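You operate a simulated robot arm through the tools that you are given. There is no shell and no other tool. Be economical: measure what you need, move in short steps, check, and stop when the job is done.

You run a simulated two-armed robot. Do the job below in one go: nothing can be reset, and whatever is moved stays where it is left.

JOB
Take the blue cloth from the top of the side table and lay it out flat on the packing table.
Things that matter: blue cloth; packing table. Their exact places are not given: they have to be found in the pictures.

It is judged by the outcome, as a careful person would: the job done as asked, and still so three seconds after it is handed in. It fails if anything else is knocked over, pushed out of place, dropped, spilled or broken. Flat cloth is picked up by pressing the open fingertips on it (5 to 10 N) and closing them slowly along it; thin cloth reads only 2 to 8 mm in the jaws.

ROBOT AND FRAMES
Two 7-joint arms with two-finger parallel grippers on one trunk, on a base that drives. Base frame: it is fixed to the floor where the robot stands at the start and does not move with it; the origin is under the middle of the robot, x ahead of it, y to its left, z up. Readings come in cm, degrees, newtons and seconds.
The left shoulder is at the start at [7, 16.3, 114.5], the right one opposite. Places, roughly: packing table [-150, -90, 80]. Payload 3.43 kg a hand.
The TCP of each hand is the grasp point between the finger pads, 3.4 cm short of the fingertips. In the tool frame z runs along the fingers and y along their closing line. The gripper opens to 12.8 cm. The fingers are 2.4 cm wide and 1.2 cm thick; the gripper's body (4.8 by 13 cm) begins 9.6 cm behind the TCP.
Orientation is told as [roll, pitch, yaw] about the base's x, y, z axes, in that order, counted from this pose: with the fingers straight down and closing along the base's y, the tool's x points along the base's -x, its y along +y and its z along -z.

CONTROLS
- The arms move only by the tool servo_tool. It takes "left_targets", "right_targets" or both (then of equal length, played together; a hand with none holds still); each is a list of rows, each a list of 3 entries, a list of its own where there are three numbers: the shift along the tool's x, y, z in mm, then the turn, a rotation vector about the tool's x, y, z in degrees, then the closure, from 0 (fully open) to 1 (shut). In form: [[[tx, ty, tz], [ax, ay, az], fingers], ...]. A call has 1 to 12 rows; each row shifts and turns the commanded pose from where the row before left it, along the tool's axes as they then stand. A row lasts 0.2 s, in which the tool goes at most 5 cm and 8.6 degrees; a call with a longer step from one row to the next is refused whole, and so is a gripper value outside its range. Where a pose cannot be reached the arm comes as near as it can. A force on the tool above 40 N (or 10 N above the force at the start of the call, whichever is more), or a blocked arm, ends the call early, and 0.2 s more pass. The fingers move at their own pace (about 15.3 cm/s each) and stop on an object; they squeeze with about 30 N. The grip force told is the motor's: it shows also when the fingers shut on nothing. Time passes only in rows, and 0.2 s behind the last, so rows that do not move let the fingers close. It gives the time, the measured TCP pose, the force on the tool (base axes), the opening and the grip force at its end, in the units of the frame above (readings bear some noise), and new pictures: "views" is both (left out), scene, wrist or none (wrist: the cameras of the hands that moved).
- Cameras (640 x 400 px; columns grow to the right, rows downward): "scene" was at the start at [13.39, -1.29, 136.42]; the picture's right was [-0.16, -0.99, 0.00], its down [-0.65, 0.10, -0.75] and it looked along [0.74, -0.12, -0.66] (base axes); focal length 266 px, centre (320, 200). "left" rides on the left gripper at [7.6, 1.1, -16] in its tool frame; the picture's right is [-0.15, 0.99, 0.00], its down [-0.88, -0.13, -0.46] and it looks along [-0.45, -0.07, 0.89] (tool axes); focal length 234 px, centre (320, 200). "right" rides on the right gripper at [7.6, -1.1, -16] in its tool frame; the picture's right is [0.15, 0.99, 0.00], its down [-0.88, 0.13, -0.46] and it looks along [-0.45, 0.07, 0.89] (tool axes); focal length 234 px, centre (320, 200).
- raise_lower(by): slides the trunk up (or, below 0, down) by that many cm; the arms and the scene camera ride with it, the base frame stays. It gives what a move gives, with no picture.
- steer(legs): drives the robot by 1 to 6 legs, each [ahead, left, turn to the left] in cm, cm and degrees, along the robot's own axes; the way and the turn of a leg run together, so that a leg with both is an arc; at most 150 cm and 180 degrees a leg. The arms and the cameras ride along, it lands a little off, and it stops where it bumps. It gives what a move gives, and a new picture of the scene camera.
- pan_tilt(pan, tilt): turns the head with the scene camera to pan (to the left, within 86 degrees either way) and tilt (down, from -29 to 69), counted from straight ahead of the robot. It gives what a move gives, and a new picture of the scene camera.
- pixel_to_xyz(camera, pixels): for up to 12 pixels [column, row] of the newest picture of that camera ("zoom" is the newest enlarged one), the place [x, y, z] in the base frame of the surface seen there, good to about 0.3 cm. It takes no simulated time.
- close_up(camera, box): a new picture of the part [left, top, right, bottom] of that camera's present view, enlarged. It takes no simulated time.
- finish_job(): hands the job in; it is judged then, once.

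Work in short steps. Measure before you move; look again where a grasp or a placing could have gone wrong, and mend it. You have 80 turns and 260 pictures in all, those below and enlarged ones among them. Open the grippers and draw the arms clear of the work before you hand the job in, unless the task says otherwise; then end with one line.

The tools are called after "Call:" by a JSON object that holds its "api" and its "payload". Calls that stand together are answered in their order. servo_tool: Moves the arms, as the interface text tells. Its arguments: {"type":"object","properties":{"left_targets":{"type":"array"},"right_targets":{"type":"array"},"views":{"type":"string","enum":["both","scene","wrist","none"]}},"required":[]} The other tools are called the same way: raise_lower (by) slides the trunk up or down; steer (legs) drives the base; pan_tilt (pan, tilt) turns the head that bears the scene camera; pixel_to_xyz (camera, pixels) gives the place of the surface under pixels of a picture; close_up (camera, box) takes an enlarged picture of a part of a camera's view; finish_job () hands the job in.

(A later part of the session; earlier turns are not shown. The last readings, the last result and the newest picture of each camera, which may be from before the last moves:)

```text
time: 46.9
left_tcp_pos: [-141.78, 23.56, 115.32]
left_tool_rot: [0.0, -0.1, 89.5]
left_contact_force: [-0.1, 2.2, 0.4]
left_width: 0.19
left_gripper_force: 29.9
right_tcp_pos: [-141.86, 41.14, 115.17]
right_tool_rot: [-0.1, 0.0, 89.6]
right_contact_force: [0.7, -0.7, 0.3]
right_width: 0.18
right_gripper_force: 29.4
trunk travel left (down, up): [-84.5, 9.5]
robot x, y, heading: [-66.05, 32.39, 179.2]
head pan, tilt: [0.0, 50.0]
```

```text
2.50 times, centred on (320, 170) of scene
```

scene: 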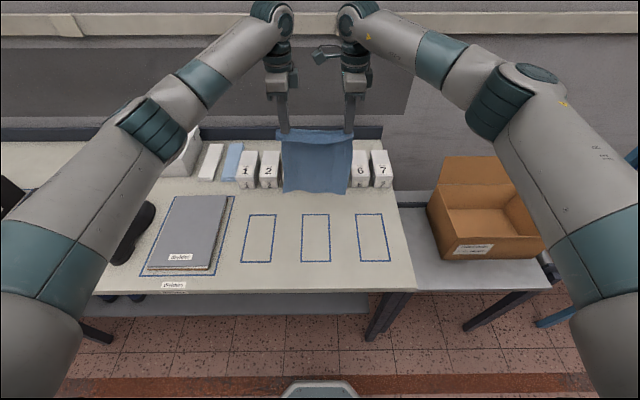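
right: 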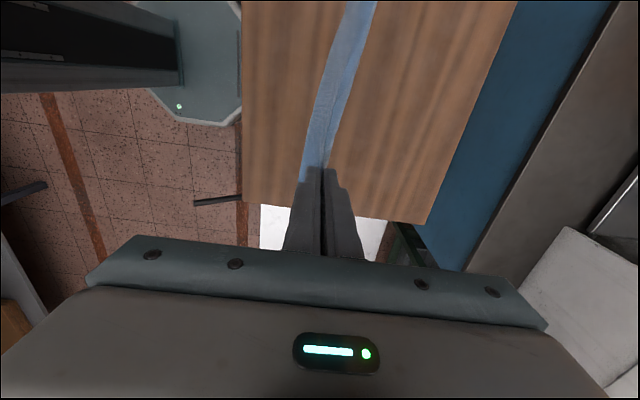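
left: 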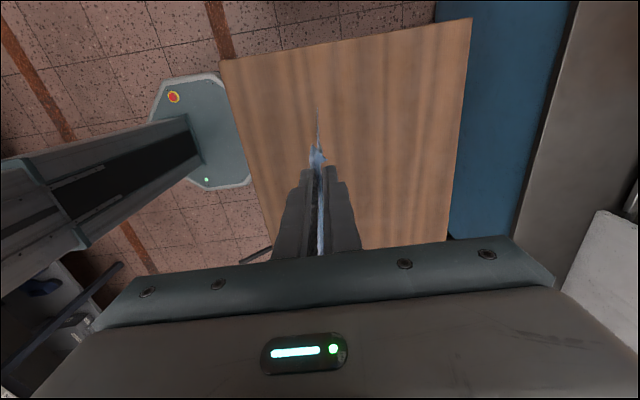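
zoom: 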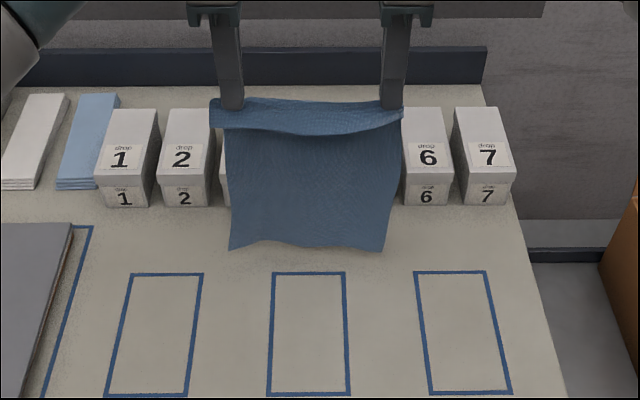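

The bottom edge hangs about 3–4 cm above the table, clear of the boxes. I lower to touch, then draw back along a 45° line so the cloth lies down far edge first.

Call:
{"api": "servo_tool", "payload": {"left_targets": [[[0, 0, 13], [0, 0, 0], 1], [[0, 0, 13], [0, 0, 0], 1], [[0, 0, 13], [0, 0, 0], 1], [[0, -13, 14], [0, 0, 0], 1], [[0, -13, 14], [0, 0, 0], 1], [[0, -14, 14], [0, 0, 0], 1], [[0, -14, 14], [0, 0, 0], 1], [[0, -14, 14], [0, 0, 0], 1], [[0, -14, 14], [0, 0, 0], 1], [[0, 0, 0], [0, 0, 0], 1]], "right_targets": [[[0, 0, 13], [0, 0, 0], 1], [[0, 0, 13], [0, 0, 0], 1], [[0, 0, 13], [0, 0, 0], 1], [[0, -13, 14], [0, 0, 0], 1], [[0, -13, 14], [0, 0, 0], 1], [[0, -14, 14], [0, 0, 0], 1], [[0, -14, 14], [0, 0, 0], 1], [[0, -14, 14], [0, 0, 0], 1], [[0, -14, 14], [0, 0, 0], 1], [[0, 0, 0], [0, 0, 0], 1]], "views": "both"}}

Call:
{"api": "close_up", "payload": {"camera": "scene", "box": [200, 130, 440, 290]}}

```text
time: 49.1
left_tcp_pos: [-133.65, 23.44, 103.0]
left_tool_rot: [0.0, 0.1, 89.5]
left_contact_force: [-0.3, 2.2, -0.5]
left_width: 0.2
left_gripper_force: 29.9
right_tcp_pos: [-133.61, 41.19, 102.86]
right_tool_rot: [0.1, 0.1, 89.4]
right_contact_force: [-0.2, -2.9, 0.3]
right_width: 0.19
right_gripper_force: 29.8
trunk travel left (down, up): [-84.5, 9.5]
robot x, y, heading: [-66.02, 32.22, 179.3]
head pan, tilt: [0.0, 50.0]
```

scene: 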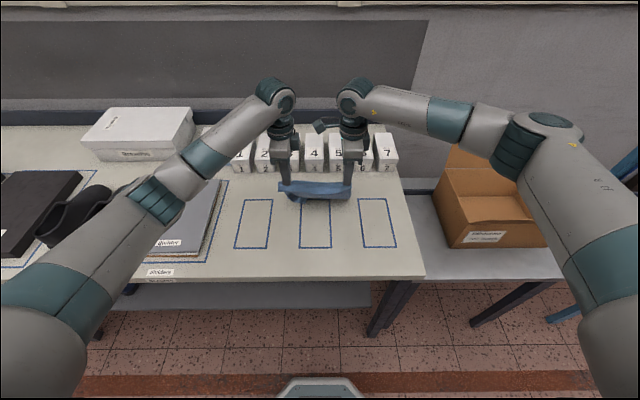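
right: 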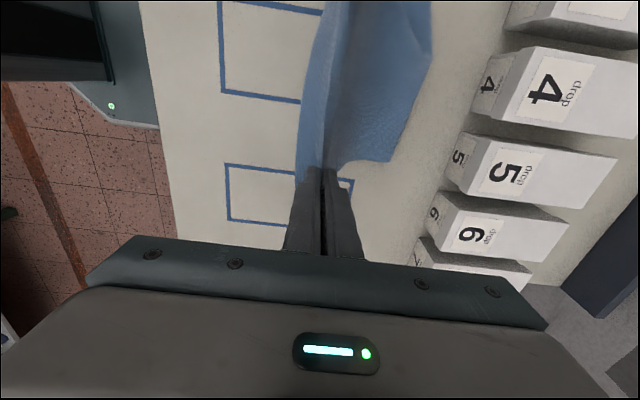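
left: 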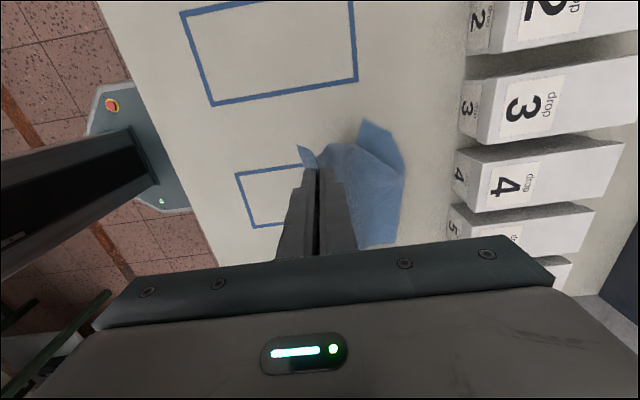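

```text
2.50 times, centred on (320, 210) of scene
```

zoom: 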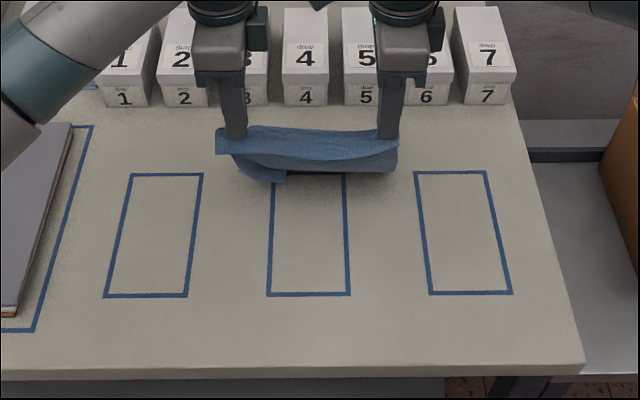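

The far-left corner seems to have curled toward me on touch-down. I lift back up to let it hang and inspect.

Call:
{"api": "servo_tool", "payload": {"left_targets": [[[0, 15, -20], [0, 0, 0], 1], [[0, 15, -20], [0, 0, 0], 1], [[0, 15, -20], [0, 0, 0], 1], [[0, 15, -20], [0, 0, 0], 1], [[0, 15, -20], [0, 0, 0], 1], [[0, 12, -20], [0, 0, 0], 1], [[0, 0, 0], [0, 0, 0], 1], [[0, 0, 0], [0, 0, 0], 1], [[0, 0, 0], [0, 0, 0], 1]], "right_targets": [[[0, 15, -20], [0, 0, 0], 1], [[0, 15, -20], [0, 0, 0], 1], [[0, 15, -20], [0, 0, 0], 1], [[0, 15, -20], [0, 0, 0], 1], [[0, 15, -20], [0, 0, 0], 1], [[0, 12, -20], [0, 0, 0], 1], [[0, 0, 0], [0, 0, 0], 1], [[0, 0, 0], [0, 0, 0], 1], [[0, 0, 0], [0, 0, 0], 1]], "views": "both"}}

Call:
{"api": "close_up", "payload": {"camera": "scene", "box": [200, 90, 440, 250]}}

```text
time: 51.1
left_tcp_pos: [-142.12, 23.61, 115.02]
left_tool_rot: [0.0, 0.0, 89.5]
left_contact_force: [0.1, 2.2, -0.1]
left_width: 0.18
left_gripper_force: 29.8
right_tcp_pos: [-142.26, 41.31, 115.08]
right_tool_rot: [0.0, 0.1, 89.5]
right_contact_force: [-0.2, -2.3, -0.5]
right_width: 0.17
right_gripper_force: 29.4
trunk travel left (down, up): [-84.5, 9.5]
robot x, y, heading: [-65.72, 32.27, 179.5]
head pan, tilt: [0.0, 50.0]
```

scene: 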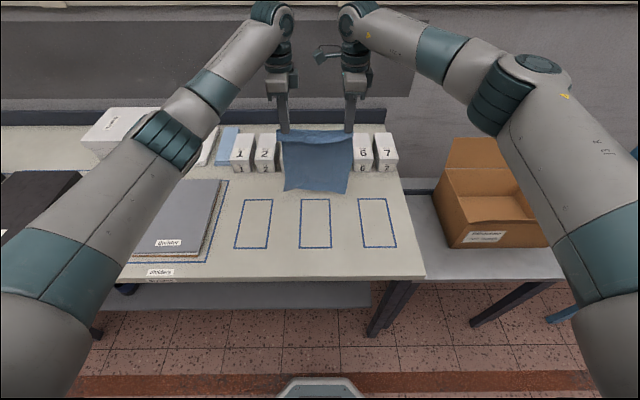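
right: 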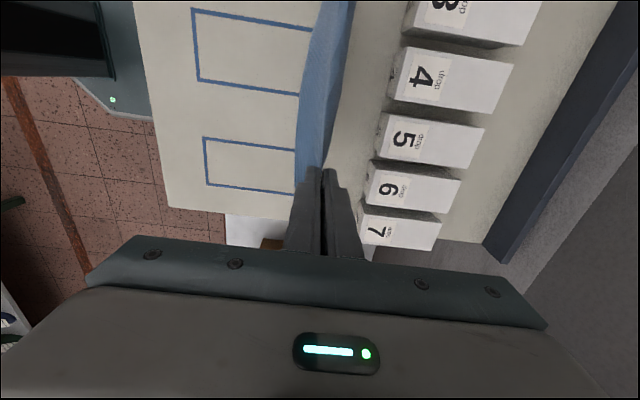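
left: 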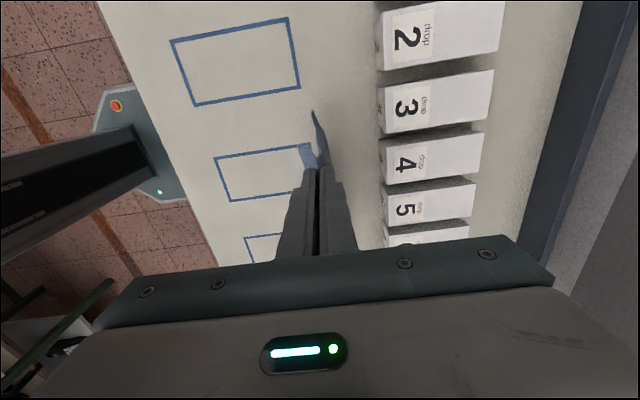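

```text
2.50 times, centred on (320, 170) of scene
```

zoom: 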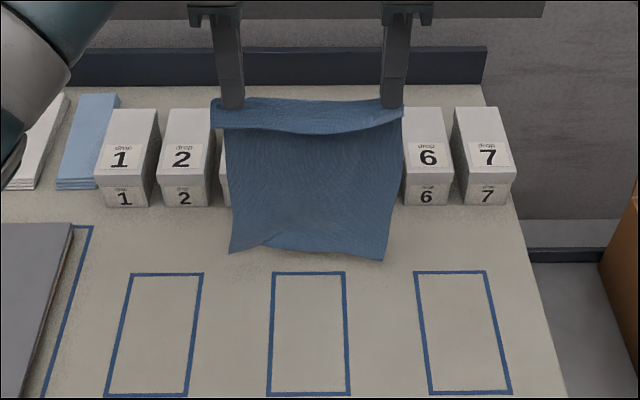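

The cloth hangs flat again. Second try: I start 4 cm further forward and draw back while lowering, so the bottom edge trails away from me as it touches.

Call:
{"api": "servo_tool", "payload": {"left_targets": [[[0, 20, 8], [0, 0, 0], 1], [[0, 20, 8], [0, 0, 0], 1], [[0, 0, 0], [0, 0, 0], 1], [[0, 0, 0], [0, 0, 0], 1], [[0, 0, 0], [0, 0, 0], 1], [[0, -20, 6], [0, 0, 0], 1], [[0, -22, 10], [0, 0, 0], 1], [[0, -22, 10], [0, 0, 0], 1], [[0, -22, 10], [0, 0, 0], 1], [[0, -22, 12], [0, 0, 0], 1], [[0, -20, 14], [0, 0, 0], 1]], "right_targets": [[[0, 20, 8], [0, 0, 0], 1], [[0, 20, 8], [0, 0, 0], 1], [[0, 0, 0], [0, 0, 0], 1], [[0, 0, 0], [0, 0, 0], 1], [[0, 0, 0], [0, 0, 0], 1], [[0, -20, 6], [0, 0, 0], 1], [[0, -22, 10], [0, 0, 0], 1], [[0, -22, 10], [0, 0, 0], 1], [[0, -22, 10], [0, 0, 0], 1], [[0, -22, 12], [0, 0, 0], 1], [[0, -20, 14], [0, 0, 0], 1]], "views": "both"}}

Call:
{"api": "close_up", "payload": {"camera": "scene", "box": [200, 130, 440, 290]}}

```text
time: 53.5
left_tcp_pos: [-133.46, 23.55, 107.18]
left_tool_rot: [0.0, 0.1, 89.5]
left_contact_force: [0.5, 0.8, 0.3]
left_width: 0.18
left_gripper_force: 30.2
right_tcp_pos: [-133.57, 41.0, 107.11]
right_tool_rot: [-0.1, 0.0, 89.5]
right_contact_force: [0.7, -1.9, 0.7]
right_width: 0.2
right_gripper_force: 29.7
trunk travel left (down, up): [-84.5, 9.5]
robot x, y, heading: [-65.89, 32.56, 179.0]
head pan, tilt: [0.0, 50.0]
```

scene: 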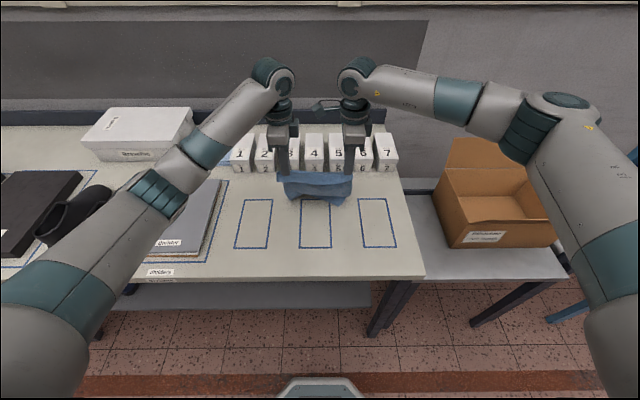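
right: 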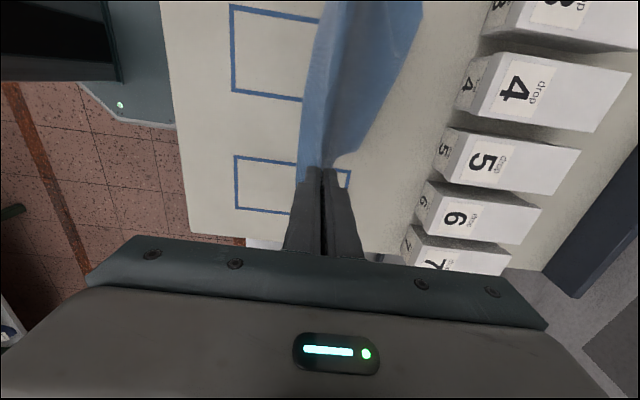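
left: 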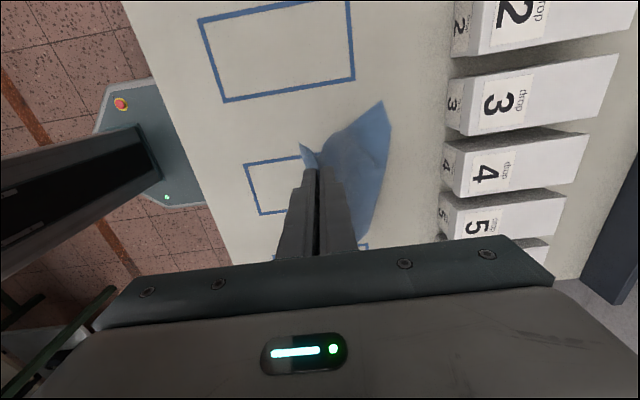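

```text
2.50 times, centred on (320, 210) of scene
```

zoom: 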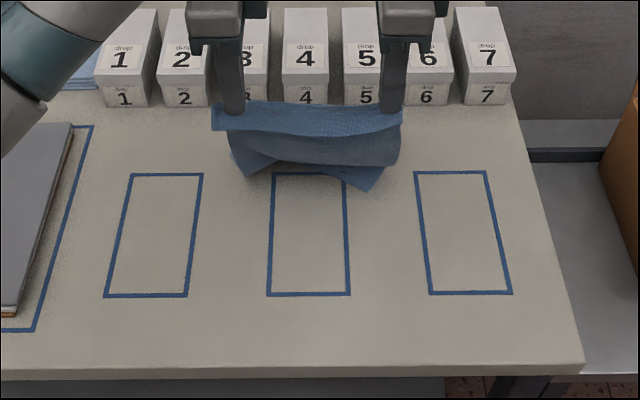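

The bottom edge is tucked toward me; it probably touched during the forward move. I lift well clear, go forward at height, let it settle, and look.

Call:
{"api": "servo_tool", "payload": {"left_targets": [[[0, 0, -30], [0, 0, 0], 1], [[0, 0, -30], [0, 0, 0], 1], [[0, 0, -30], [0, 0, 0], 1], [[0, 0, -20], [0, 0, 0], 1], [[0, 30, 0], [0, 0, 0], 1], [[0, 30, 0], [0, 0, 0], 1], [[0, 30, 0], [0, 0, 0], 1], [[0, 30, 0], [0, 0, 0], 1], [[0, 15, 0], [0, 0, 0], 1], [[0, 0, 0], [0, 0, 0], 1], [[0, 0, 0], [0, 0, 0], 1], [[0, 0, 0], [0, 0, 0], 1]], "right_targets": [[[0, 0, -30], [0, 0, 0], 1], [[0, 0, -30], [0, 0, 0], 1], [[0, 0, -30], [0, 0, 0], 1], [[0, 0, -20], [0, 0, 0], 1], [[0, 30, 0], [0, 0, 0], 1], [[0, 30, 0], [0, 0, 0], 1], [[0, 30, 0], [0, 0, 0], 1], [[0, 30, 0], [0, 0, 0], 1], [[0, 15, 0], [0, 0, 0], 1], [[0, 0, 0], [0, 0, 0], 1], [[0, 0, 0], [0, 0, 0], 1], [[0, 0, 0], [0, 0, 0], 1]], "views": "both"}}

Call:
{"api": "close_up", "payload": {"camera": "scene", "box": [200, 90, 440, 250]}}

Call:
{"api": "pixel_to_xyz", "payload": {"camera": "zoom", "pixels": [[235, 235], [300, 235], [375, 240], [230, 120], [310, 115], [390, 115]]}}

```text
time: 56.1
left_tcp_pos: [-146.92, 23.7, 118.31]
left_tool_rot: [0.0, 0.0, 89.4]
left_contact_force: [-0.3, 1.8, 0.1]
left_width: 0.2
left_gripper_force: 30.0
right_tcp_pos: [-147.15, 41.24, 118.25]
right_tool_rot: [0.0, 0.0, 89.5]
right_contact_force: [-0.5, -1.6, -0.3]
right_width: 0.2
right_gripper_force: 29.9
trunk travel left (down, up): [-84.5, 9.5]
robot x, y, heading: [-66.11, 32.54, 179.5]
head pan, tilt: [0.0, 50.0]
```

scene: 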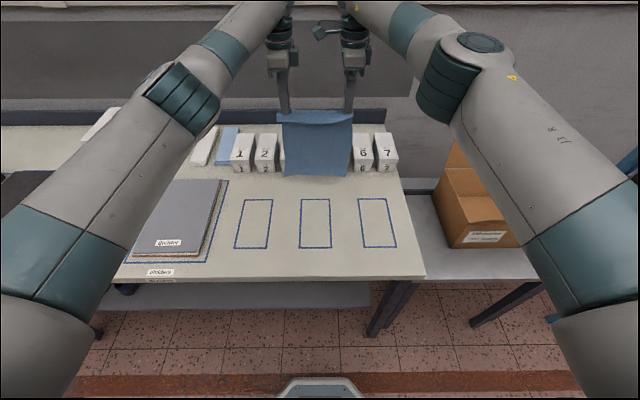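
right: 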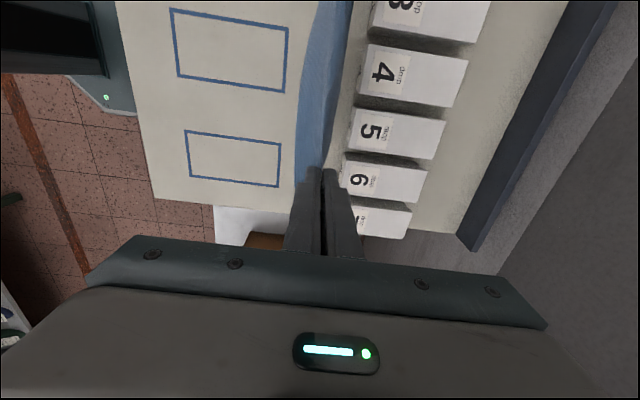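
left: 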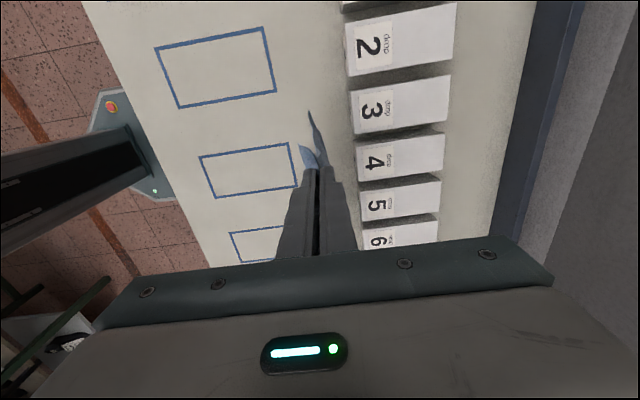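

```text
2.50 times, centred on (320, 170) of scene
```

zoom: 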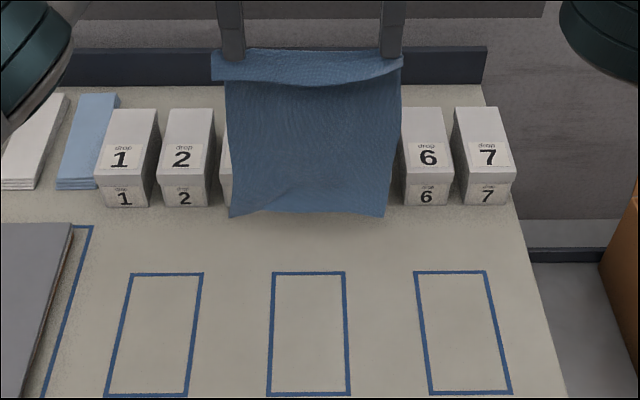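

```text
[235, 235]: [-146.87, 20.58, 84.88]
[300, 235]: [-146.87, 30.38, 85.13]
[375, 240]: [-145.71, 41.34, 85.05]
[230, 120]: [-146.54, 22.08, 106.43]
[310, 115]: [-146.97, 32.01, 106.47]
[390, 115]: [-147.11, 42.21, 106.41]
```

The hang length means the cloth touches at about TCP z 115, so it did touch early before. Now from z 118 I draw back first, lower while moving, and then follow the 45° line.

Call:
{"api": "servo_tool", "payload": {"left_targets": [[[0, -15, 8], [0, 0, 0], 1], [[0, -20, 12], [0, 0, 0], 1], [[0, -20, 12], [0, 0, 0], 1], [[0, -20, 12], [0, 0, 0], 1], [[0, -20, 12], [0, 0, 0], 1], [[0, -18, 14], [0, 0, 0], 1], [[0, -15, 15], [0, 0, 0], 1], [[0, -15, 15], [0, 0, 0], 1]], "right_targets": [[[0, -15, 8], [0, 0, 0], 1], [[0, -20, 12], [0, 0, 0], 1], [[0, -20, 12], [0, 0, 0], 1], [[0, -20, 12], [0, 0, 0], 1], [[0, -20, 12], [0, 0, 0], 1], [[0, -18, 14], [0, 0, 0], 1], [[0, -15, 15], [0, 0, 0], 1], [[0, -15, 15], [0, 0, 0], 1]], "views": "both"}}

Call:
{"api": "close_up", "payload": {"camera": "scene", "box": [200, 130, 440, 290]}}

```text
time: 57.9
left_tcp_pos: [-132.54, 23.33, 108.18]
left_tool_rot: [-0.1, 0.1, 89.5]
left_contact_force: [-0.4, 2.1, 0.3]
left_width: 0.16
left_gripper_force: 30.2
right_tcp_pos: [-132.69, 41.1, 108.04]
right_tool_rot: [0.1, -0.1, 89.6]
right_contact_force: [-0.2, -1.9, -0.1]
right_width: 0.18
right_gripper_force: 30.2
trunk travel left (down, up): [-84.5, 9.5]
robot x, y, heading: [-66.2, 32.25, 179.5]
head pan, tilt: [0.0, 50.0]
```

scene: 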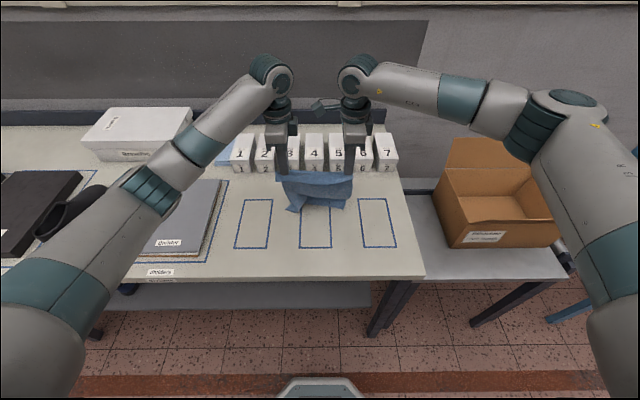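
right: 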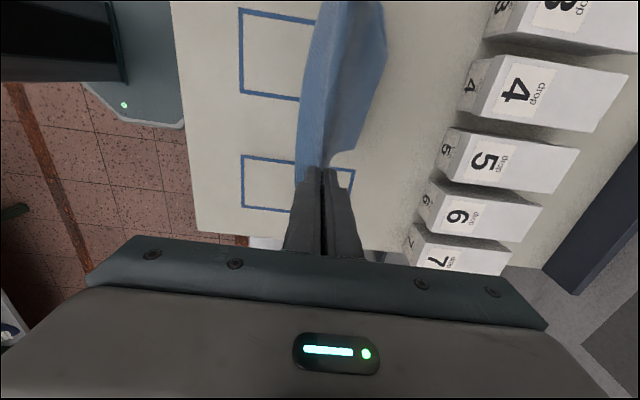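
left: 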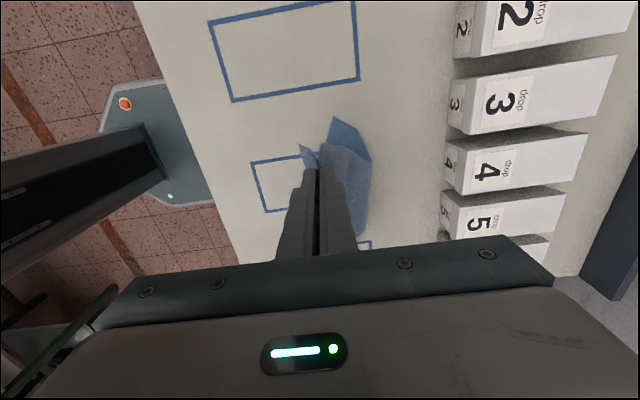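

```text
2.50 times, centred on (320, 210) of scene
```

zoom: 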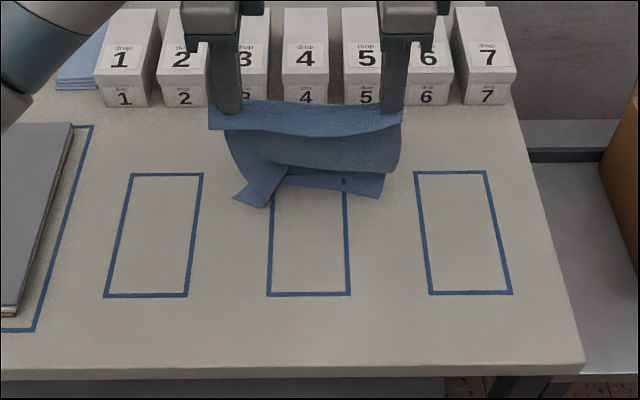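

Dragging doesn't help; the bottom edge swings back under the hands. I lift again and will use a timed swing: a quick forward move, then back and down while the bottom edge is still swinging away from me.

Call:
{"api": "servo_tool", "payload": {"left_targets": [[[0, 0, -30], [0, 0, 0], 1], [[0, 0, -30], [0, 0, 0], 1], [[0, 0, -35], [0, 0, 0], 1], [[0, -26, 0], [0, 0, 0], 1], [[0, 0, 0], [0, 0, 0], 1], [[0, 0, 0], [0, 0, 0], 1], [[0, 0, 0], [0, 0, 0], 1], [[0, 0, 0], [0, 0, 0], 1], [[0, 0, 0], [0, 0, 0], 1], [[0, 0, 0], [0, 0, 0], 1]], "right_targets": [[[0, 0, -30], [0, 0, 0], 1], [[0, 0, -30], [0, 0, 0], 1], [[0, 0, -35], [0, 0, 0], 1], [[0, -26, 0], [0, 0, 0], 1], [[0, 0, 0], [0, 0, 0], 1], [[0, 0, 0], [0, 0, 0], 1], [[0, 0, 0], [0, 0, 0], 1], [[0, 0, 0], [0, 0, 0], 1], [[0, 0, 0], [0, 0, 0], 1], [[0, 0, 0], [0, 0, 0], 1]], "views": "both"}}

Call:
{"api": "close_up", "payload": {"camera": "scene", "box": [200, 90, 440, 250]}}

```text
time: 60.1
left_tcp_pos: [-130.03, 23.49, 117.67]
left_tool_rot: [0.0, -0.1, 89.5]
left_contact_force: [0.5, 2.1, -0.5]
left_width: 0.16
left_gripper_force: 30.1
right_tcp_pos: [-129.97, 41.13, 117.51]
right_tool_rot: [0.0, 0.0, 89.5]
right_contact_force: [-1.0, -0.4, 0.3]
right_width: 0.18
right_gripper_force: 29.7
trunk travel left (down, up): [-84.5, 9.5]
robot x, y, heading: [-66.19, 32.1, 179.2]
head pan, tilt: [0.0, 50.0]
```

scene: 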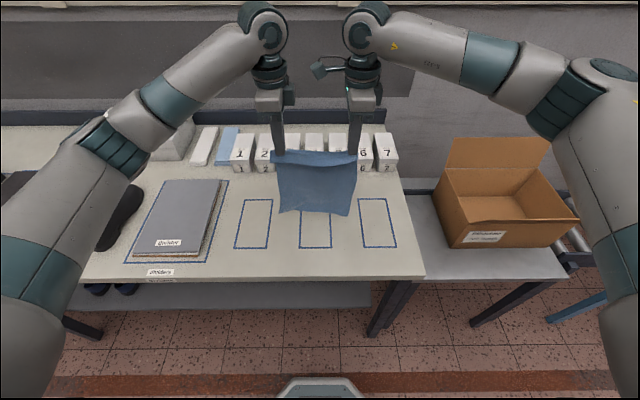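
right: 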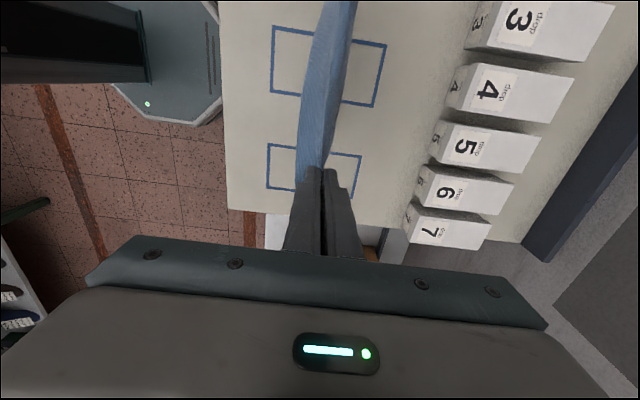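
left: 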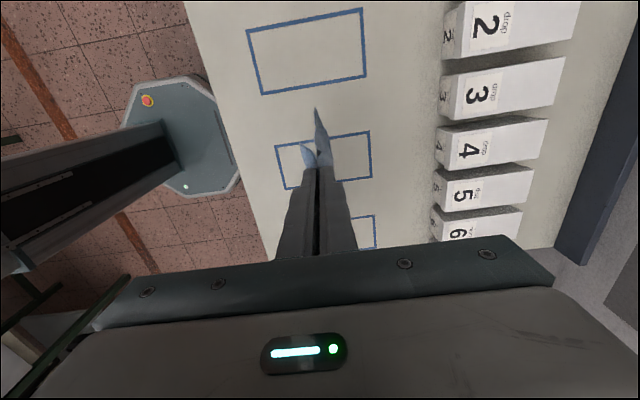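

```text
2.50 times, centred on (320, 170) of scene
```

zoom: 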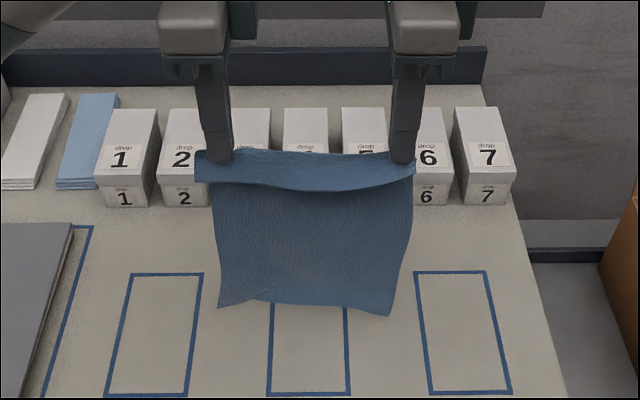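

The cloth hangs flat at x=-130, z 117.6, bottom just clear. Now the timed swing and lay.

Call:
{"api": "servo_tool", "payload": {"left_targets": [[[0, 40, 0], [0, 0, 0], 1], [[0, 40, 0], [0, 0, 0], 1], [[0, -30, 15], [0, 0, 0], 1], [[0, -35, 35], [0, 0, 0], 1], [[0, -30, 35], [0, 0, 0], 1], [[0, -30, 35], [0, 0, 0], 1], [[0, -30, 35], [0, 0, 0], 1], [[0, -25, 35], [0, 0, 0], 1], [[0, -20, 35], [0, 0, 0], 1], [[0, -10, 20], [0, 0, 0], 1], [[0, 0, 0], [0, 0, 0], 1]], "right_targets": [[[0, 40, 0], [0, 0, 0], 1], [[0, 40, 0], [0, 0, 0], 1], [[0, -30, 15], [0, 0, 0], 1], [[0, -35, 35], [0, 0, 0], 1], [[0, -30, 35], [0, 0, 0], 1], [[0, -30, 35], [0, 0, 0], 1], [[0, -30, 35], [0, 0, 0], 1], [[0, -25, 35], [0, 0, 0], 1], [[0, -20, 35], [0, 0, 0], 1], [[0, -10, 20], [0, 0, 0], 1], [[0, 0, 0], [0, 0, 0], 1]], "views": "both"}}

Call:
{"api": "close_up", "payload": {"camera": "scene", "box": [200, 130, 440, 290]}}

```text
time: 62.5
left_tcp_pos: [-117.11, 23.36, 93.35]
left_tool_rot: [0.0, 0.0, 89.5]
left_contact_force: [-0.2, 0.6, -0.5]
left_width: 0.18
left_gripper_force: 29.9
right_tcp_pos: [-116.95, 40.78, 93.28]
right_tool_rot: [0.0, -0.1, 89.5]
right_contact_force: [0.2, -1.2, 0.2]
right_width: 0.18
right_gripper_force: 30.3
trunk travel left (down, up): [-84.5, 9.5]
robot x, y, heading: [-66.15, 32.59, 179.3]
head pan, tilt: [0.0, 50.0]
```

scene: 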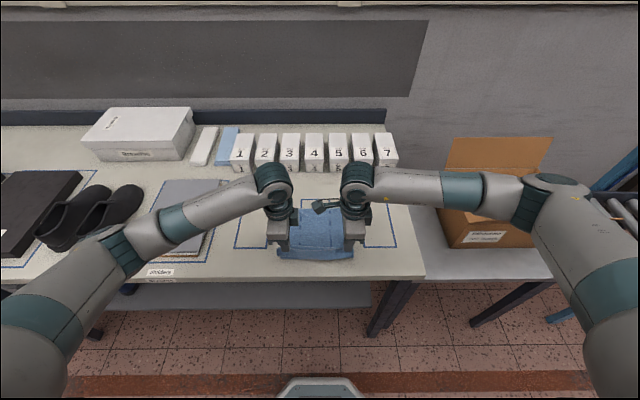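
right: 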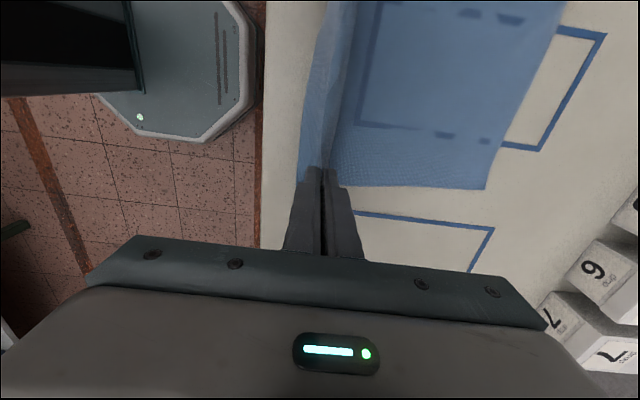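
left: 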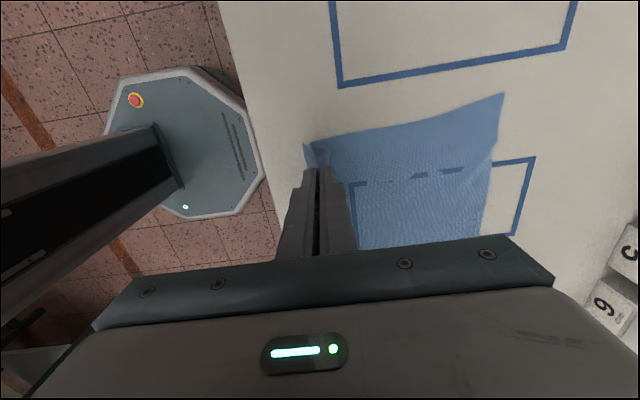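

```text
2.50 times, centred on (320, 210) of scene
```

zoom: 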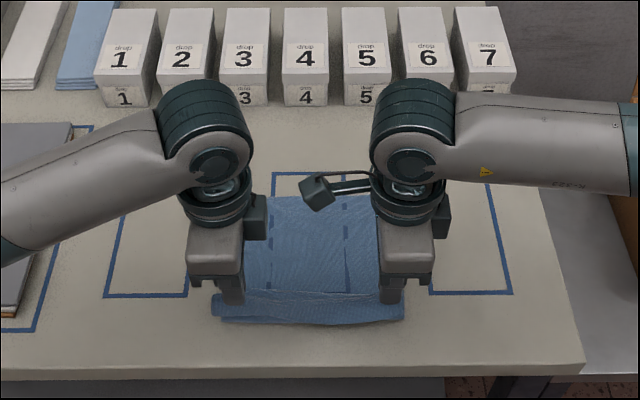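

The swing worked: the cloth lies flat with its far edge out toward the boxes. I check the far edge and front-edge positions before the final lowering.

Call:
{"api": "pixel_to_xyz", "payload": {"camera": "left", "pixels": [[500, 97], [488, 170], [480, 230], [400, 150], [310, 150]]}}

Call:
{"api": "pixel_to_xyz", "payload": {"camera": "right", "pixels": [[484, 185], [550, 30], [420, 100], [275, 60], [315, 150]]}}

```text
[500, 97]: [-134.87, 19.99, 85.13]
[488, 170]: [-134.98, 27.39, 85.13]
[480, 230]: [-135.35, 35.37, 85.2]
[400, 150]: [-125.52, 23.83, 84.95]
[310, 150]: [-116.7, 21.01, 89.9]
```

```text
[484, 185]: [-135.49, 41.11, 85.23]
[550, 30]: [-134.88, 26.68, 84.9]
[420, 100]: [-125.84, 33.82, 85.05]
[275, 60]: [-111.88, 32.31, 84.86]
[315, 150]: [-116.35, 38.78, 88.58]
```

The far edge is at x≈-135 and the hands at -117, so some length is slack or tucked. I zoom in to find out.

Call:
{"api": "close_up", "payload": {"camera": "left", "box": [290, 70, 530, 250]}}

Call:
{"api": "close_up", "payload": {"camera": "right", "box": [280, 0, 580, 210]}}

```text
2.22 times, centred on (410, 160) of left
```

zoom: 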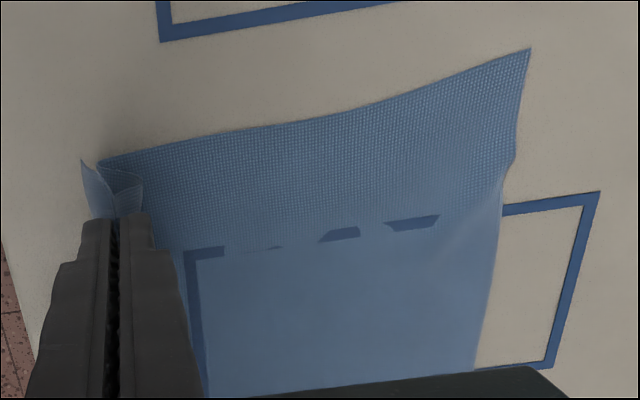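

```text
1.90 times, centred on (430, 105) of right
```

zoom: 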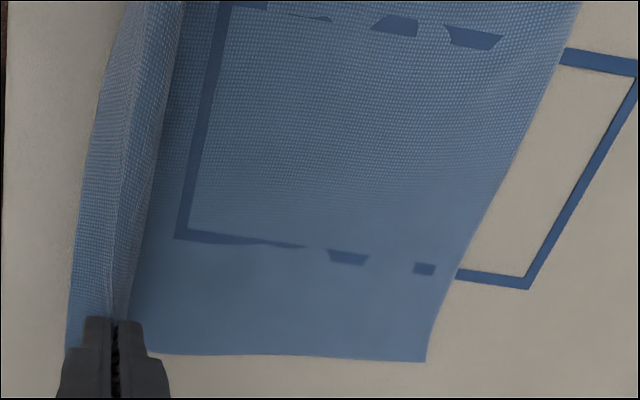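

The far edge seems tucked under by several cm (26 cm hung, only 18 cm visible). I lift again and repeat with a stronger pumped swing.

Call:
{"api": "servo_tool", "payload": {"left_targets": [[[0, 10, -40], [0, 0, 0], 1], [[0, 20, -40], [0, 0, 0], 1], [[0, 25, -40], [0, 0, 0], 1], [[0, 25, -40], [0, 0, 0], 1], [[0, 25, -40], [0, 0, 0], 1], [[0, 25, -42], [0, 0, 0], 1], [[0, 25, 0], [0, 0, 0], 1], [[0, 0, 0], [0, 0, 0], 1], [[0, 0, 0], [0, 0, 0], 1], [[0, 0, 0], [0, 0, 0], 1], [[0, 0, 0], [0, 0, 0], 1], [[0, 0, 0], [0, 0, 0], 1]], "right_targets": [[[0, 10, -40], [0, 0, 0], 1], [[0, 20, -40], [0, 0, 0], 1], [[0, 25, -40], [0, 0, 0], 1], [[0, 25, -40], [0, 0, 0], 1], [[0, 25, -40], [0, 0, 0], 1], [[0, 25, -42], [0, 0, 0], 1], [[0, 25, 0], [0, 0, 0], 1], [[0, 0, 0], [0, 0, 0], 1], [[0, 0, 0], [0, 0, 0], 1], [[0, 0, 0], [0, 0, 0], 1], [[0, 0, 0], [0, 0, 0], 1], [[0, 0, 0], [0, 0, 0], 1]], "views": "scene"}}

Call:
{"api": "close_up", "payload": {"camera": "scene", "box": [200, 90, 440, 250]}}

```text
time: 65.1
left_tcp_pos: [-132.77, 23.57, 117.46]
left_tool_rot: [0.1, 0.0, 89.5]
left_contact_force: [0.0, -1.3, 0.0]
left_width: 0.18
left_gripper_force: 29.9
right_tcp_pos: [-132.43, 40.98, 117.38]
right_tool_rot: [0.1, 0.1, 89.5]
right_contact_force: [0.2, 0.5, 0.0]
right_width: 0.17
right_gripper_force: 29.9
trunk travel left (down, up): [-84.5, 9.5]
robot x, y, heading: [-66.07, 32.68, 179.3]
head pan, tilt: [0.0, 50.0]
```

scene: 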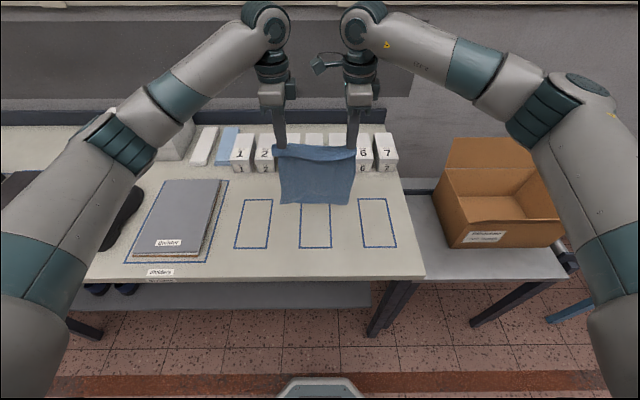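

```text
2.50 times, centred on (320, 170) of scene
```

zoom: 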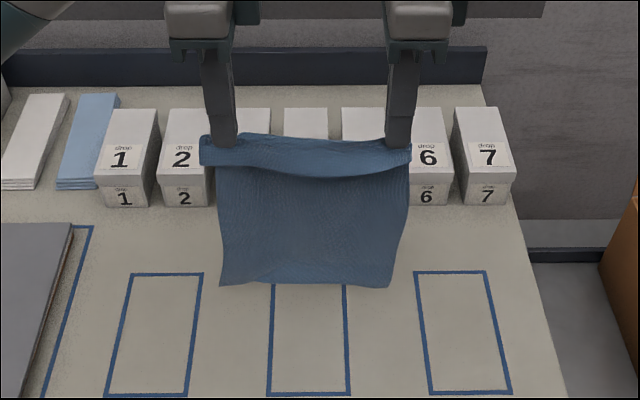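

The cloth hangs flat again with its bottom about 3 cm clear. Now the pumped swing: back, forward, then back and down.

Call:
{"api": "servo_tool", "payload": {"left_targets": [[[0, -40, 0], [0, 0, 0], 1], [[0, -40, 0], [0, 0, 0], 1], [[0, 47, 0], [0, 0, 0], 1], [[0, 47, 0], [0, 0, 0], 1], [[0, -30, 28], [0, 0, 0], 1], [[0, -30, 38], [0, 0, 0], 1], [[0, -30, 38], [0, 0, 0], 1], [[0, -30, 38], [0, 0, 0], 1], [[0, -28, 36], [0, 0, 0], 1], [[0, -26, 34], [0, 0, 0], 1], [[0, -20, 30], [0, 0, 0], 1], [[0, 0, 0], [0, 0, 0], 1]], "right_targets": [[[0, -40, 0], [0, 0, 0], 1], [[0, -40, 0], [0, 0, 0], 1], [[0, 47, 0], [0, 0, 0], 1], [[0, 47, 0], [0, 0, 0], 1], [[0, -30, 28], [0, 0, 0], 1], [[0, -30, 38], [0, 0, 0], 1], [[0, -30, 38], [0, 0, 0], 1], [[0, -30, 38], [0, 0, 0], 1], [[0, -28, 36], [0, 0, 0], 1], [[0, -26, 34], [0, 0, 0], 1], [[0, -20, 30], [0, 0, 0], 1], [[0, 0, 0], [0, 0, 0], 1]], "views": "both"}}

Call:
{"api": "close_up", "payload": {"camera": "scene", "box": [200, 130, 440, 290]}}

```text
time: 67.7
left_tcp_pos: [-114.89, 23.42, 93.05]
left_tool_rot: [0.0, -0.1, 89.5]
left_contact_force: [-0.1, 0.6, -1.3]
left_width: 0.18
left_gripper_force: 29.8
right_tcp_pos: [-114.61, 40.88, 93.1]
right_tool_rot: [0.0, 0.0, 89.5]
right_contact_force: [-0.1, -0.3, -0.4]
right_width: 0.21
right_gripper_force: 29.8
trunk travel left (down, up): [-84.5, 9.5]
robot x, y, heading: [-66.29, 32.31, 179.8]
head pan, tilt: [0.0, 50.0]
```

scene: 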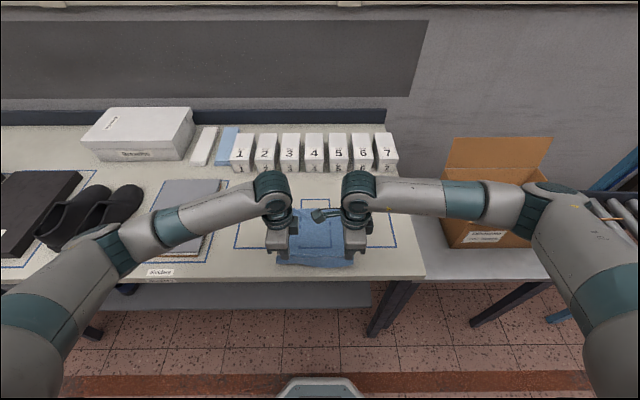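
right: 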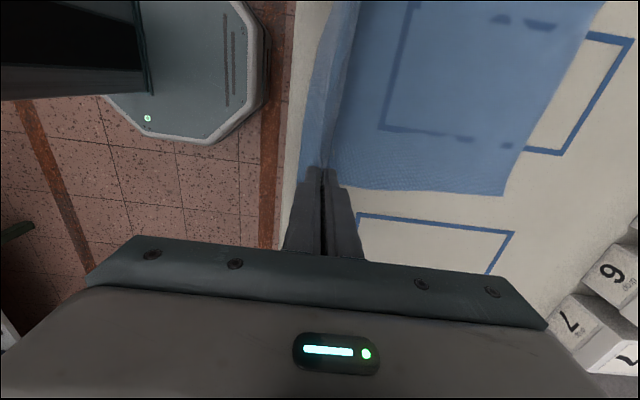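
left: 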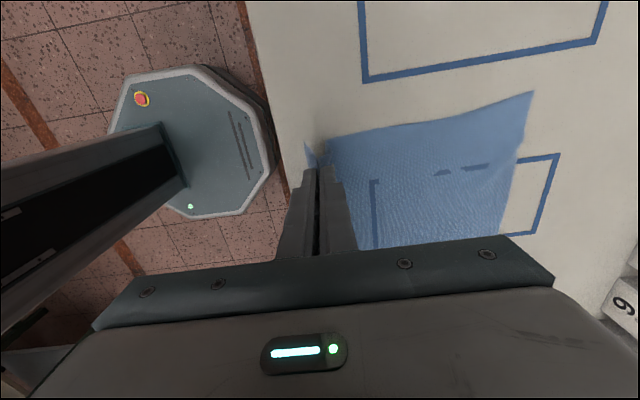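

```text
2.50 times, centred on (320, 210) of scene
```

zoom: 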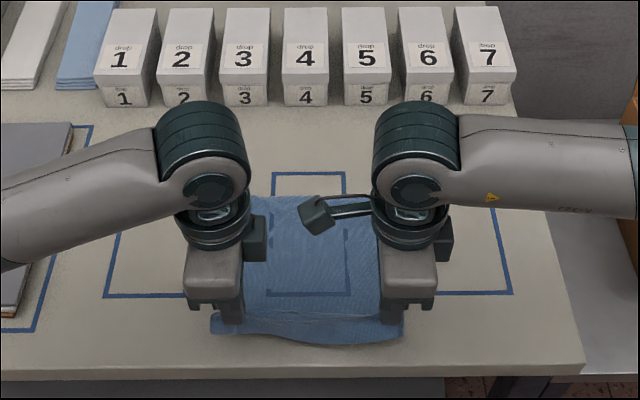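

The far edge again lies out; I measure it to see whether any length is missing.

Call:
{"api": "pixel_to_xyz", "payload": {"camera": "left", "pixels": [[530, 95], [514, 160], [500, 230], [380, 150], [420, 200], [340, 145]]}}

Call:
{"api": "pixel_to_xyz", "payload": {"camera": "right", "pixels": [[500, 192], [580, 30], [420, 100], [360, 130], [345, 170], [310, 140]]}}

Call:
{"api": "close_up", "payload": {"camera": "left", "box": [320, 70, 560, 250]}}

Call:
{"api": "close_up", "payload": {"camera": "scene", "box": [270, 190, 370, 275]}}

```text
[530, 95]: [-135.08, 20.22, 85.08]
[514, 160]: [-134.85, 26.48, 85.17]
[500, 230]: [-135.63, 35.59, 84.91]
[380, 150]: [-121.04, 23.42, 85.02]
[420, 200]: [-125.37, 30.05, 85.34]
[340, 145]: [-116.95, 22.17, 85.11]
```

```text
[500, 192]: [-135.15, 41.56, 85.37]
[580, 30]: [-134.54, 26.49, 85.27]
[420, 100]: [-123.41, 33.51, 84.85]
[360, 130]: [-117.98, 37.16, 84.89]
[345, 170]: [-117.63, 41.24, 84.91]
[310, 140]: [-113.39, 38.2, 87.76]
```

```text
2.22 times, centred on (440, 160) of left
```

zoom: 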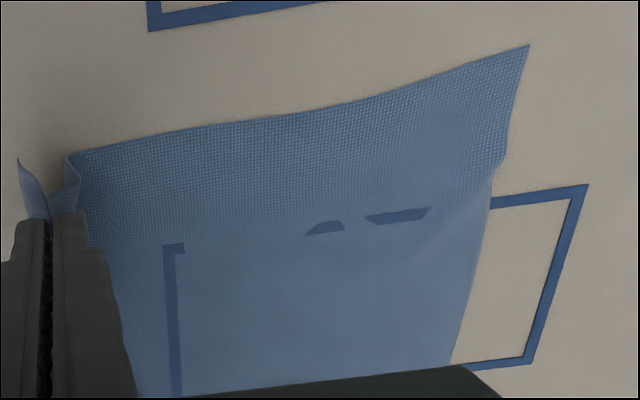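

```text
4.71 times, centred on (320, 232) of scene
```

zoom: 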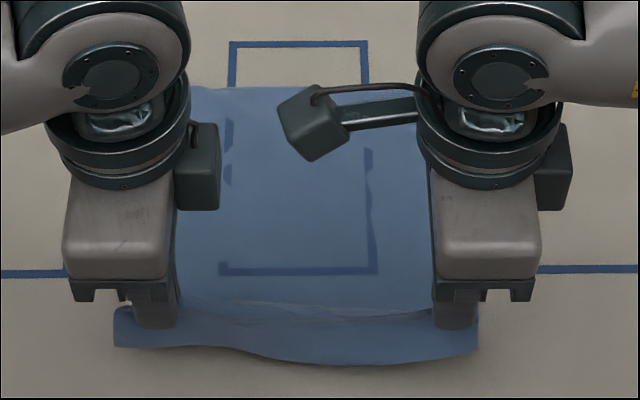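

Summing up: 18 cm flat plus about 5 cm rising to the fingertips matches the ≈24 cm beyond the pinch, so nothing notable is tucked. I lower the hands to the table with a small backward move.

Call:
{"api": "servo_tool", "payload": {"left_targets": [[[0, -4, 12], [0, 0, 0], 1], [[0, -4, 12], [0, 0, 0], 1], [[0, -4, 10], [0, 0, 0], 1], [[0, -2, 6], [0, 0, 0], 1], [[0, 0, 0], [0, 0, 0], 1]], "right_targets": [[[0, -4, 12], [0, 0, 0], 1], [[0, -4, 12], [0, 0, 0], 1], [[0, -4, 10], [0, 0, 0], 1], [[0, -2, 6], [0, 0, 0], 1], [[0, 0, 0], [0, 0, 0], 1]], "views": "both"}}

```text
time: 68.9
left_tcp_pos: [-113.18, 23.38, 89.3]
left_tool_rot: [0.1, 0.0, 89.5]
left_contact_force: [-0.6, 2.0, 0.3]
left_width: 0.19
left_gripper_force: 29.5
right_tcp_pos: [-113.3, 40.88, 89.23]
right_tool_rot: [0.1, 0.1, 89.5]
right_contact_force: [-0.3, -1.1, 1.8]
right_width: 0.17
right_gripper_force: 29.9
trunk travel left (down, up): [-84.5, 9.5]
robot x, y, heading: [-66.28, 32.65, 179.3]
head pan, tilt: [0.0, 50.0]
```

scene: 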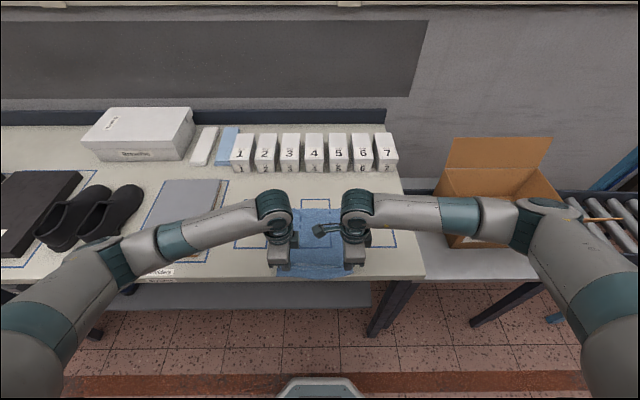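
right: 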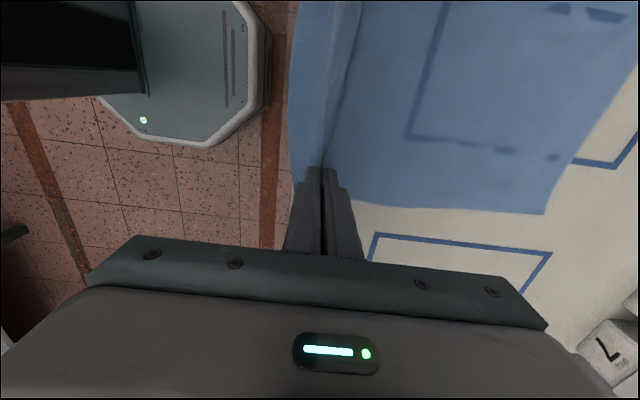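
left: 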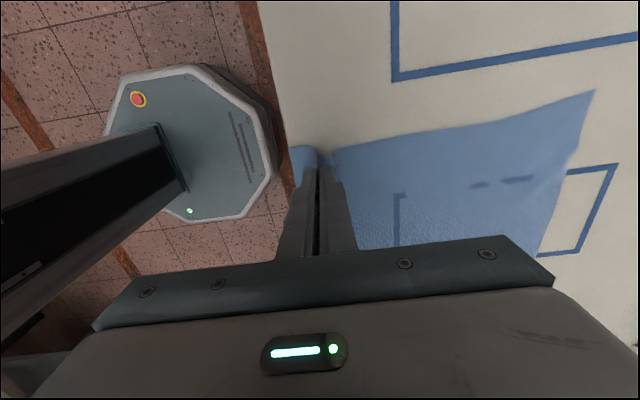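

The near flap reaches the table's front edge (≈-109), which is too close. I lift again and repeat the same proven swing 5 cm further forward.

Call:
{"api": "servo_tool", "payload": {"left_targets": [[[0, 10, -35], [0, 0, 0], 1], [[0, 29, -35], [0, 0, 0], 1], [[0, 34, -35], [0, 0, 0], 1], [[0, 34, -36], [0, 0, 0], 1], [[0, 34, -36], [0, 0, 0], 1], [[0, 34, -36], [0, 0, 0], 1], [[0, 34, -36], [0, 0, 0], 1], [[0, 34, -32], [0, 0, 0], 1], [[0, 0, 0], [0, 0, 0], 1], [[0, 0, 0], [0, 0, 0], 1], [[0, 0, 0], [0, 0, 0], 1], [[0, 0, 0], [0, 0, 0], 1]], "right_targets": [[[0, 10, -35], [0, 0, 0], 1], [[0, 29, -35], [0, 0, 0], 1], [[0, 34, -35], [0, 0, 0], 1], [[0, 34, -36], [0, 0, 0], 1], [[0, 34, -36], [0, 0, 0], 1], [[0, 34, -36], [0, 0, 0], 1], [[0, 34, -36], [0, 0, 0], 1], [[0, 34, -32], [0, 0, 0], 1], [[0, 0, 0], [0, 0, 0], 1], [[0, 0, 0], [0, 0, 0], 1], [[0, 0, 0], [0, 0, 0], 1], [[0, 0, 0], [0, 0, 0], 1]], "views": "scene"}}

Call:
{"api": "servo_tool", "payload": {"left_targets": [[[0, 0, 0], [0, 0, 0], 1], [[0, 0, 0], [0, 0, 0], 1], [[0, 0, 0], [0, 0, 0], 1], [[0, 0, 0], [0, 0, 0], 1]], "right_targets": [[[0, 0, 0], [0, 0, 0], 1], [[0, 0, 0], [0, 0, 0], 1], [[0, 0, 0], [0, 0, 0], 1], [[0, 0, 0], [0, 0, 0], 1]], "views": "none"}}

Call:
{"api": "close_up", "payload": {"camera": "scene", "box": [200, 90, 440, 250]}}

```text
time: 71.5
left_tcp_pos: [-137.38, 23.25, 117.35]
left_tool_rot: [0.0, 0.0, 89.6]
left_contact_force: [0.9, 2.4, -0.4]
left_width: 0.18
left_gripper_force: 30.0
right_tcp_pos: [-137.74, 41.01, 117.04]
right_tool_rot: [-0.1, 0.0, 89.5]
right_contact_force: [0.0, -3.3, 0.7]
right_width: 0.17
right_gripper_force: 29.7
trunk travel left (down, up): [-84.5, 9.5]
robot x, y, heading: [-66.27, 32.42, 179.5]
head pan, tilt: [0.0, 50.0]
```

scene: 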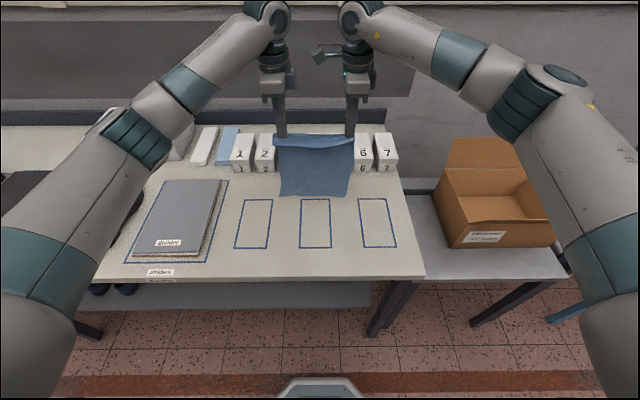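

```text
time: 72.5
left_tcp_pos: [-137.36, 23.22, 117.18]
left_tool_rot: [0.0, 0.1, 89.6]
left_contact_force: [-0.6, 2.6, 0.5]
left_width: 0.21
left_gripper_force: 30.0
right_tcp_pos: [-137.65, 41.11, 116.97]
right_tool_rot: [0.0, 0.0, 89.6]
right_contact_force: [-0.6, -2.5, 0.1]
right_width: 0.17
right_gripper_force: 29.7
trunk travel left (down, up): [-84.5, 9.5]
robot x, y, heading: [-65.87, 32.45, 179.7]
head pan, tilt: [0.0, 50.0]
```

```text
2.50 times, centred on (320, 170) of scene
```

zoom: 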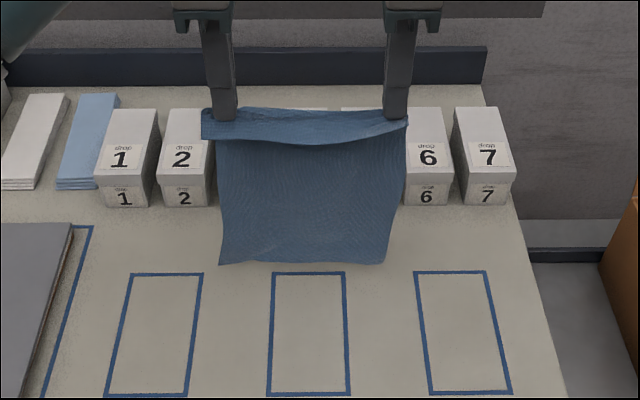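

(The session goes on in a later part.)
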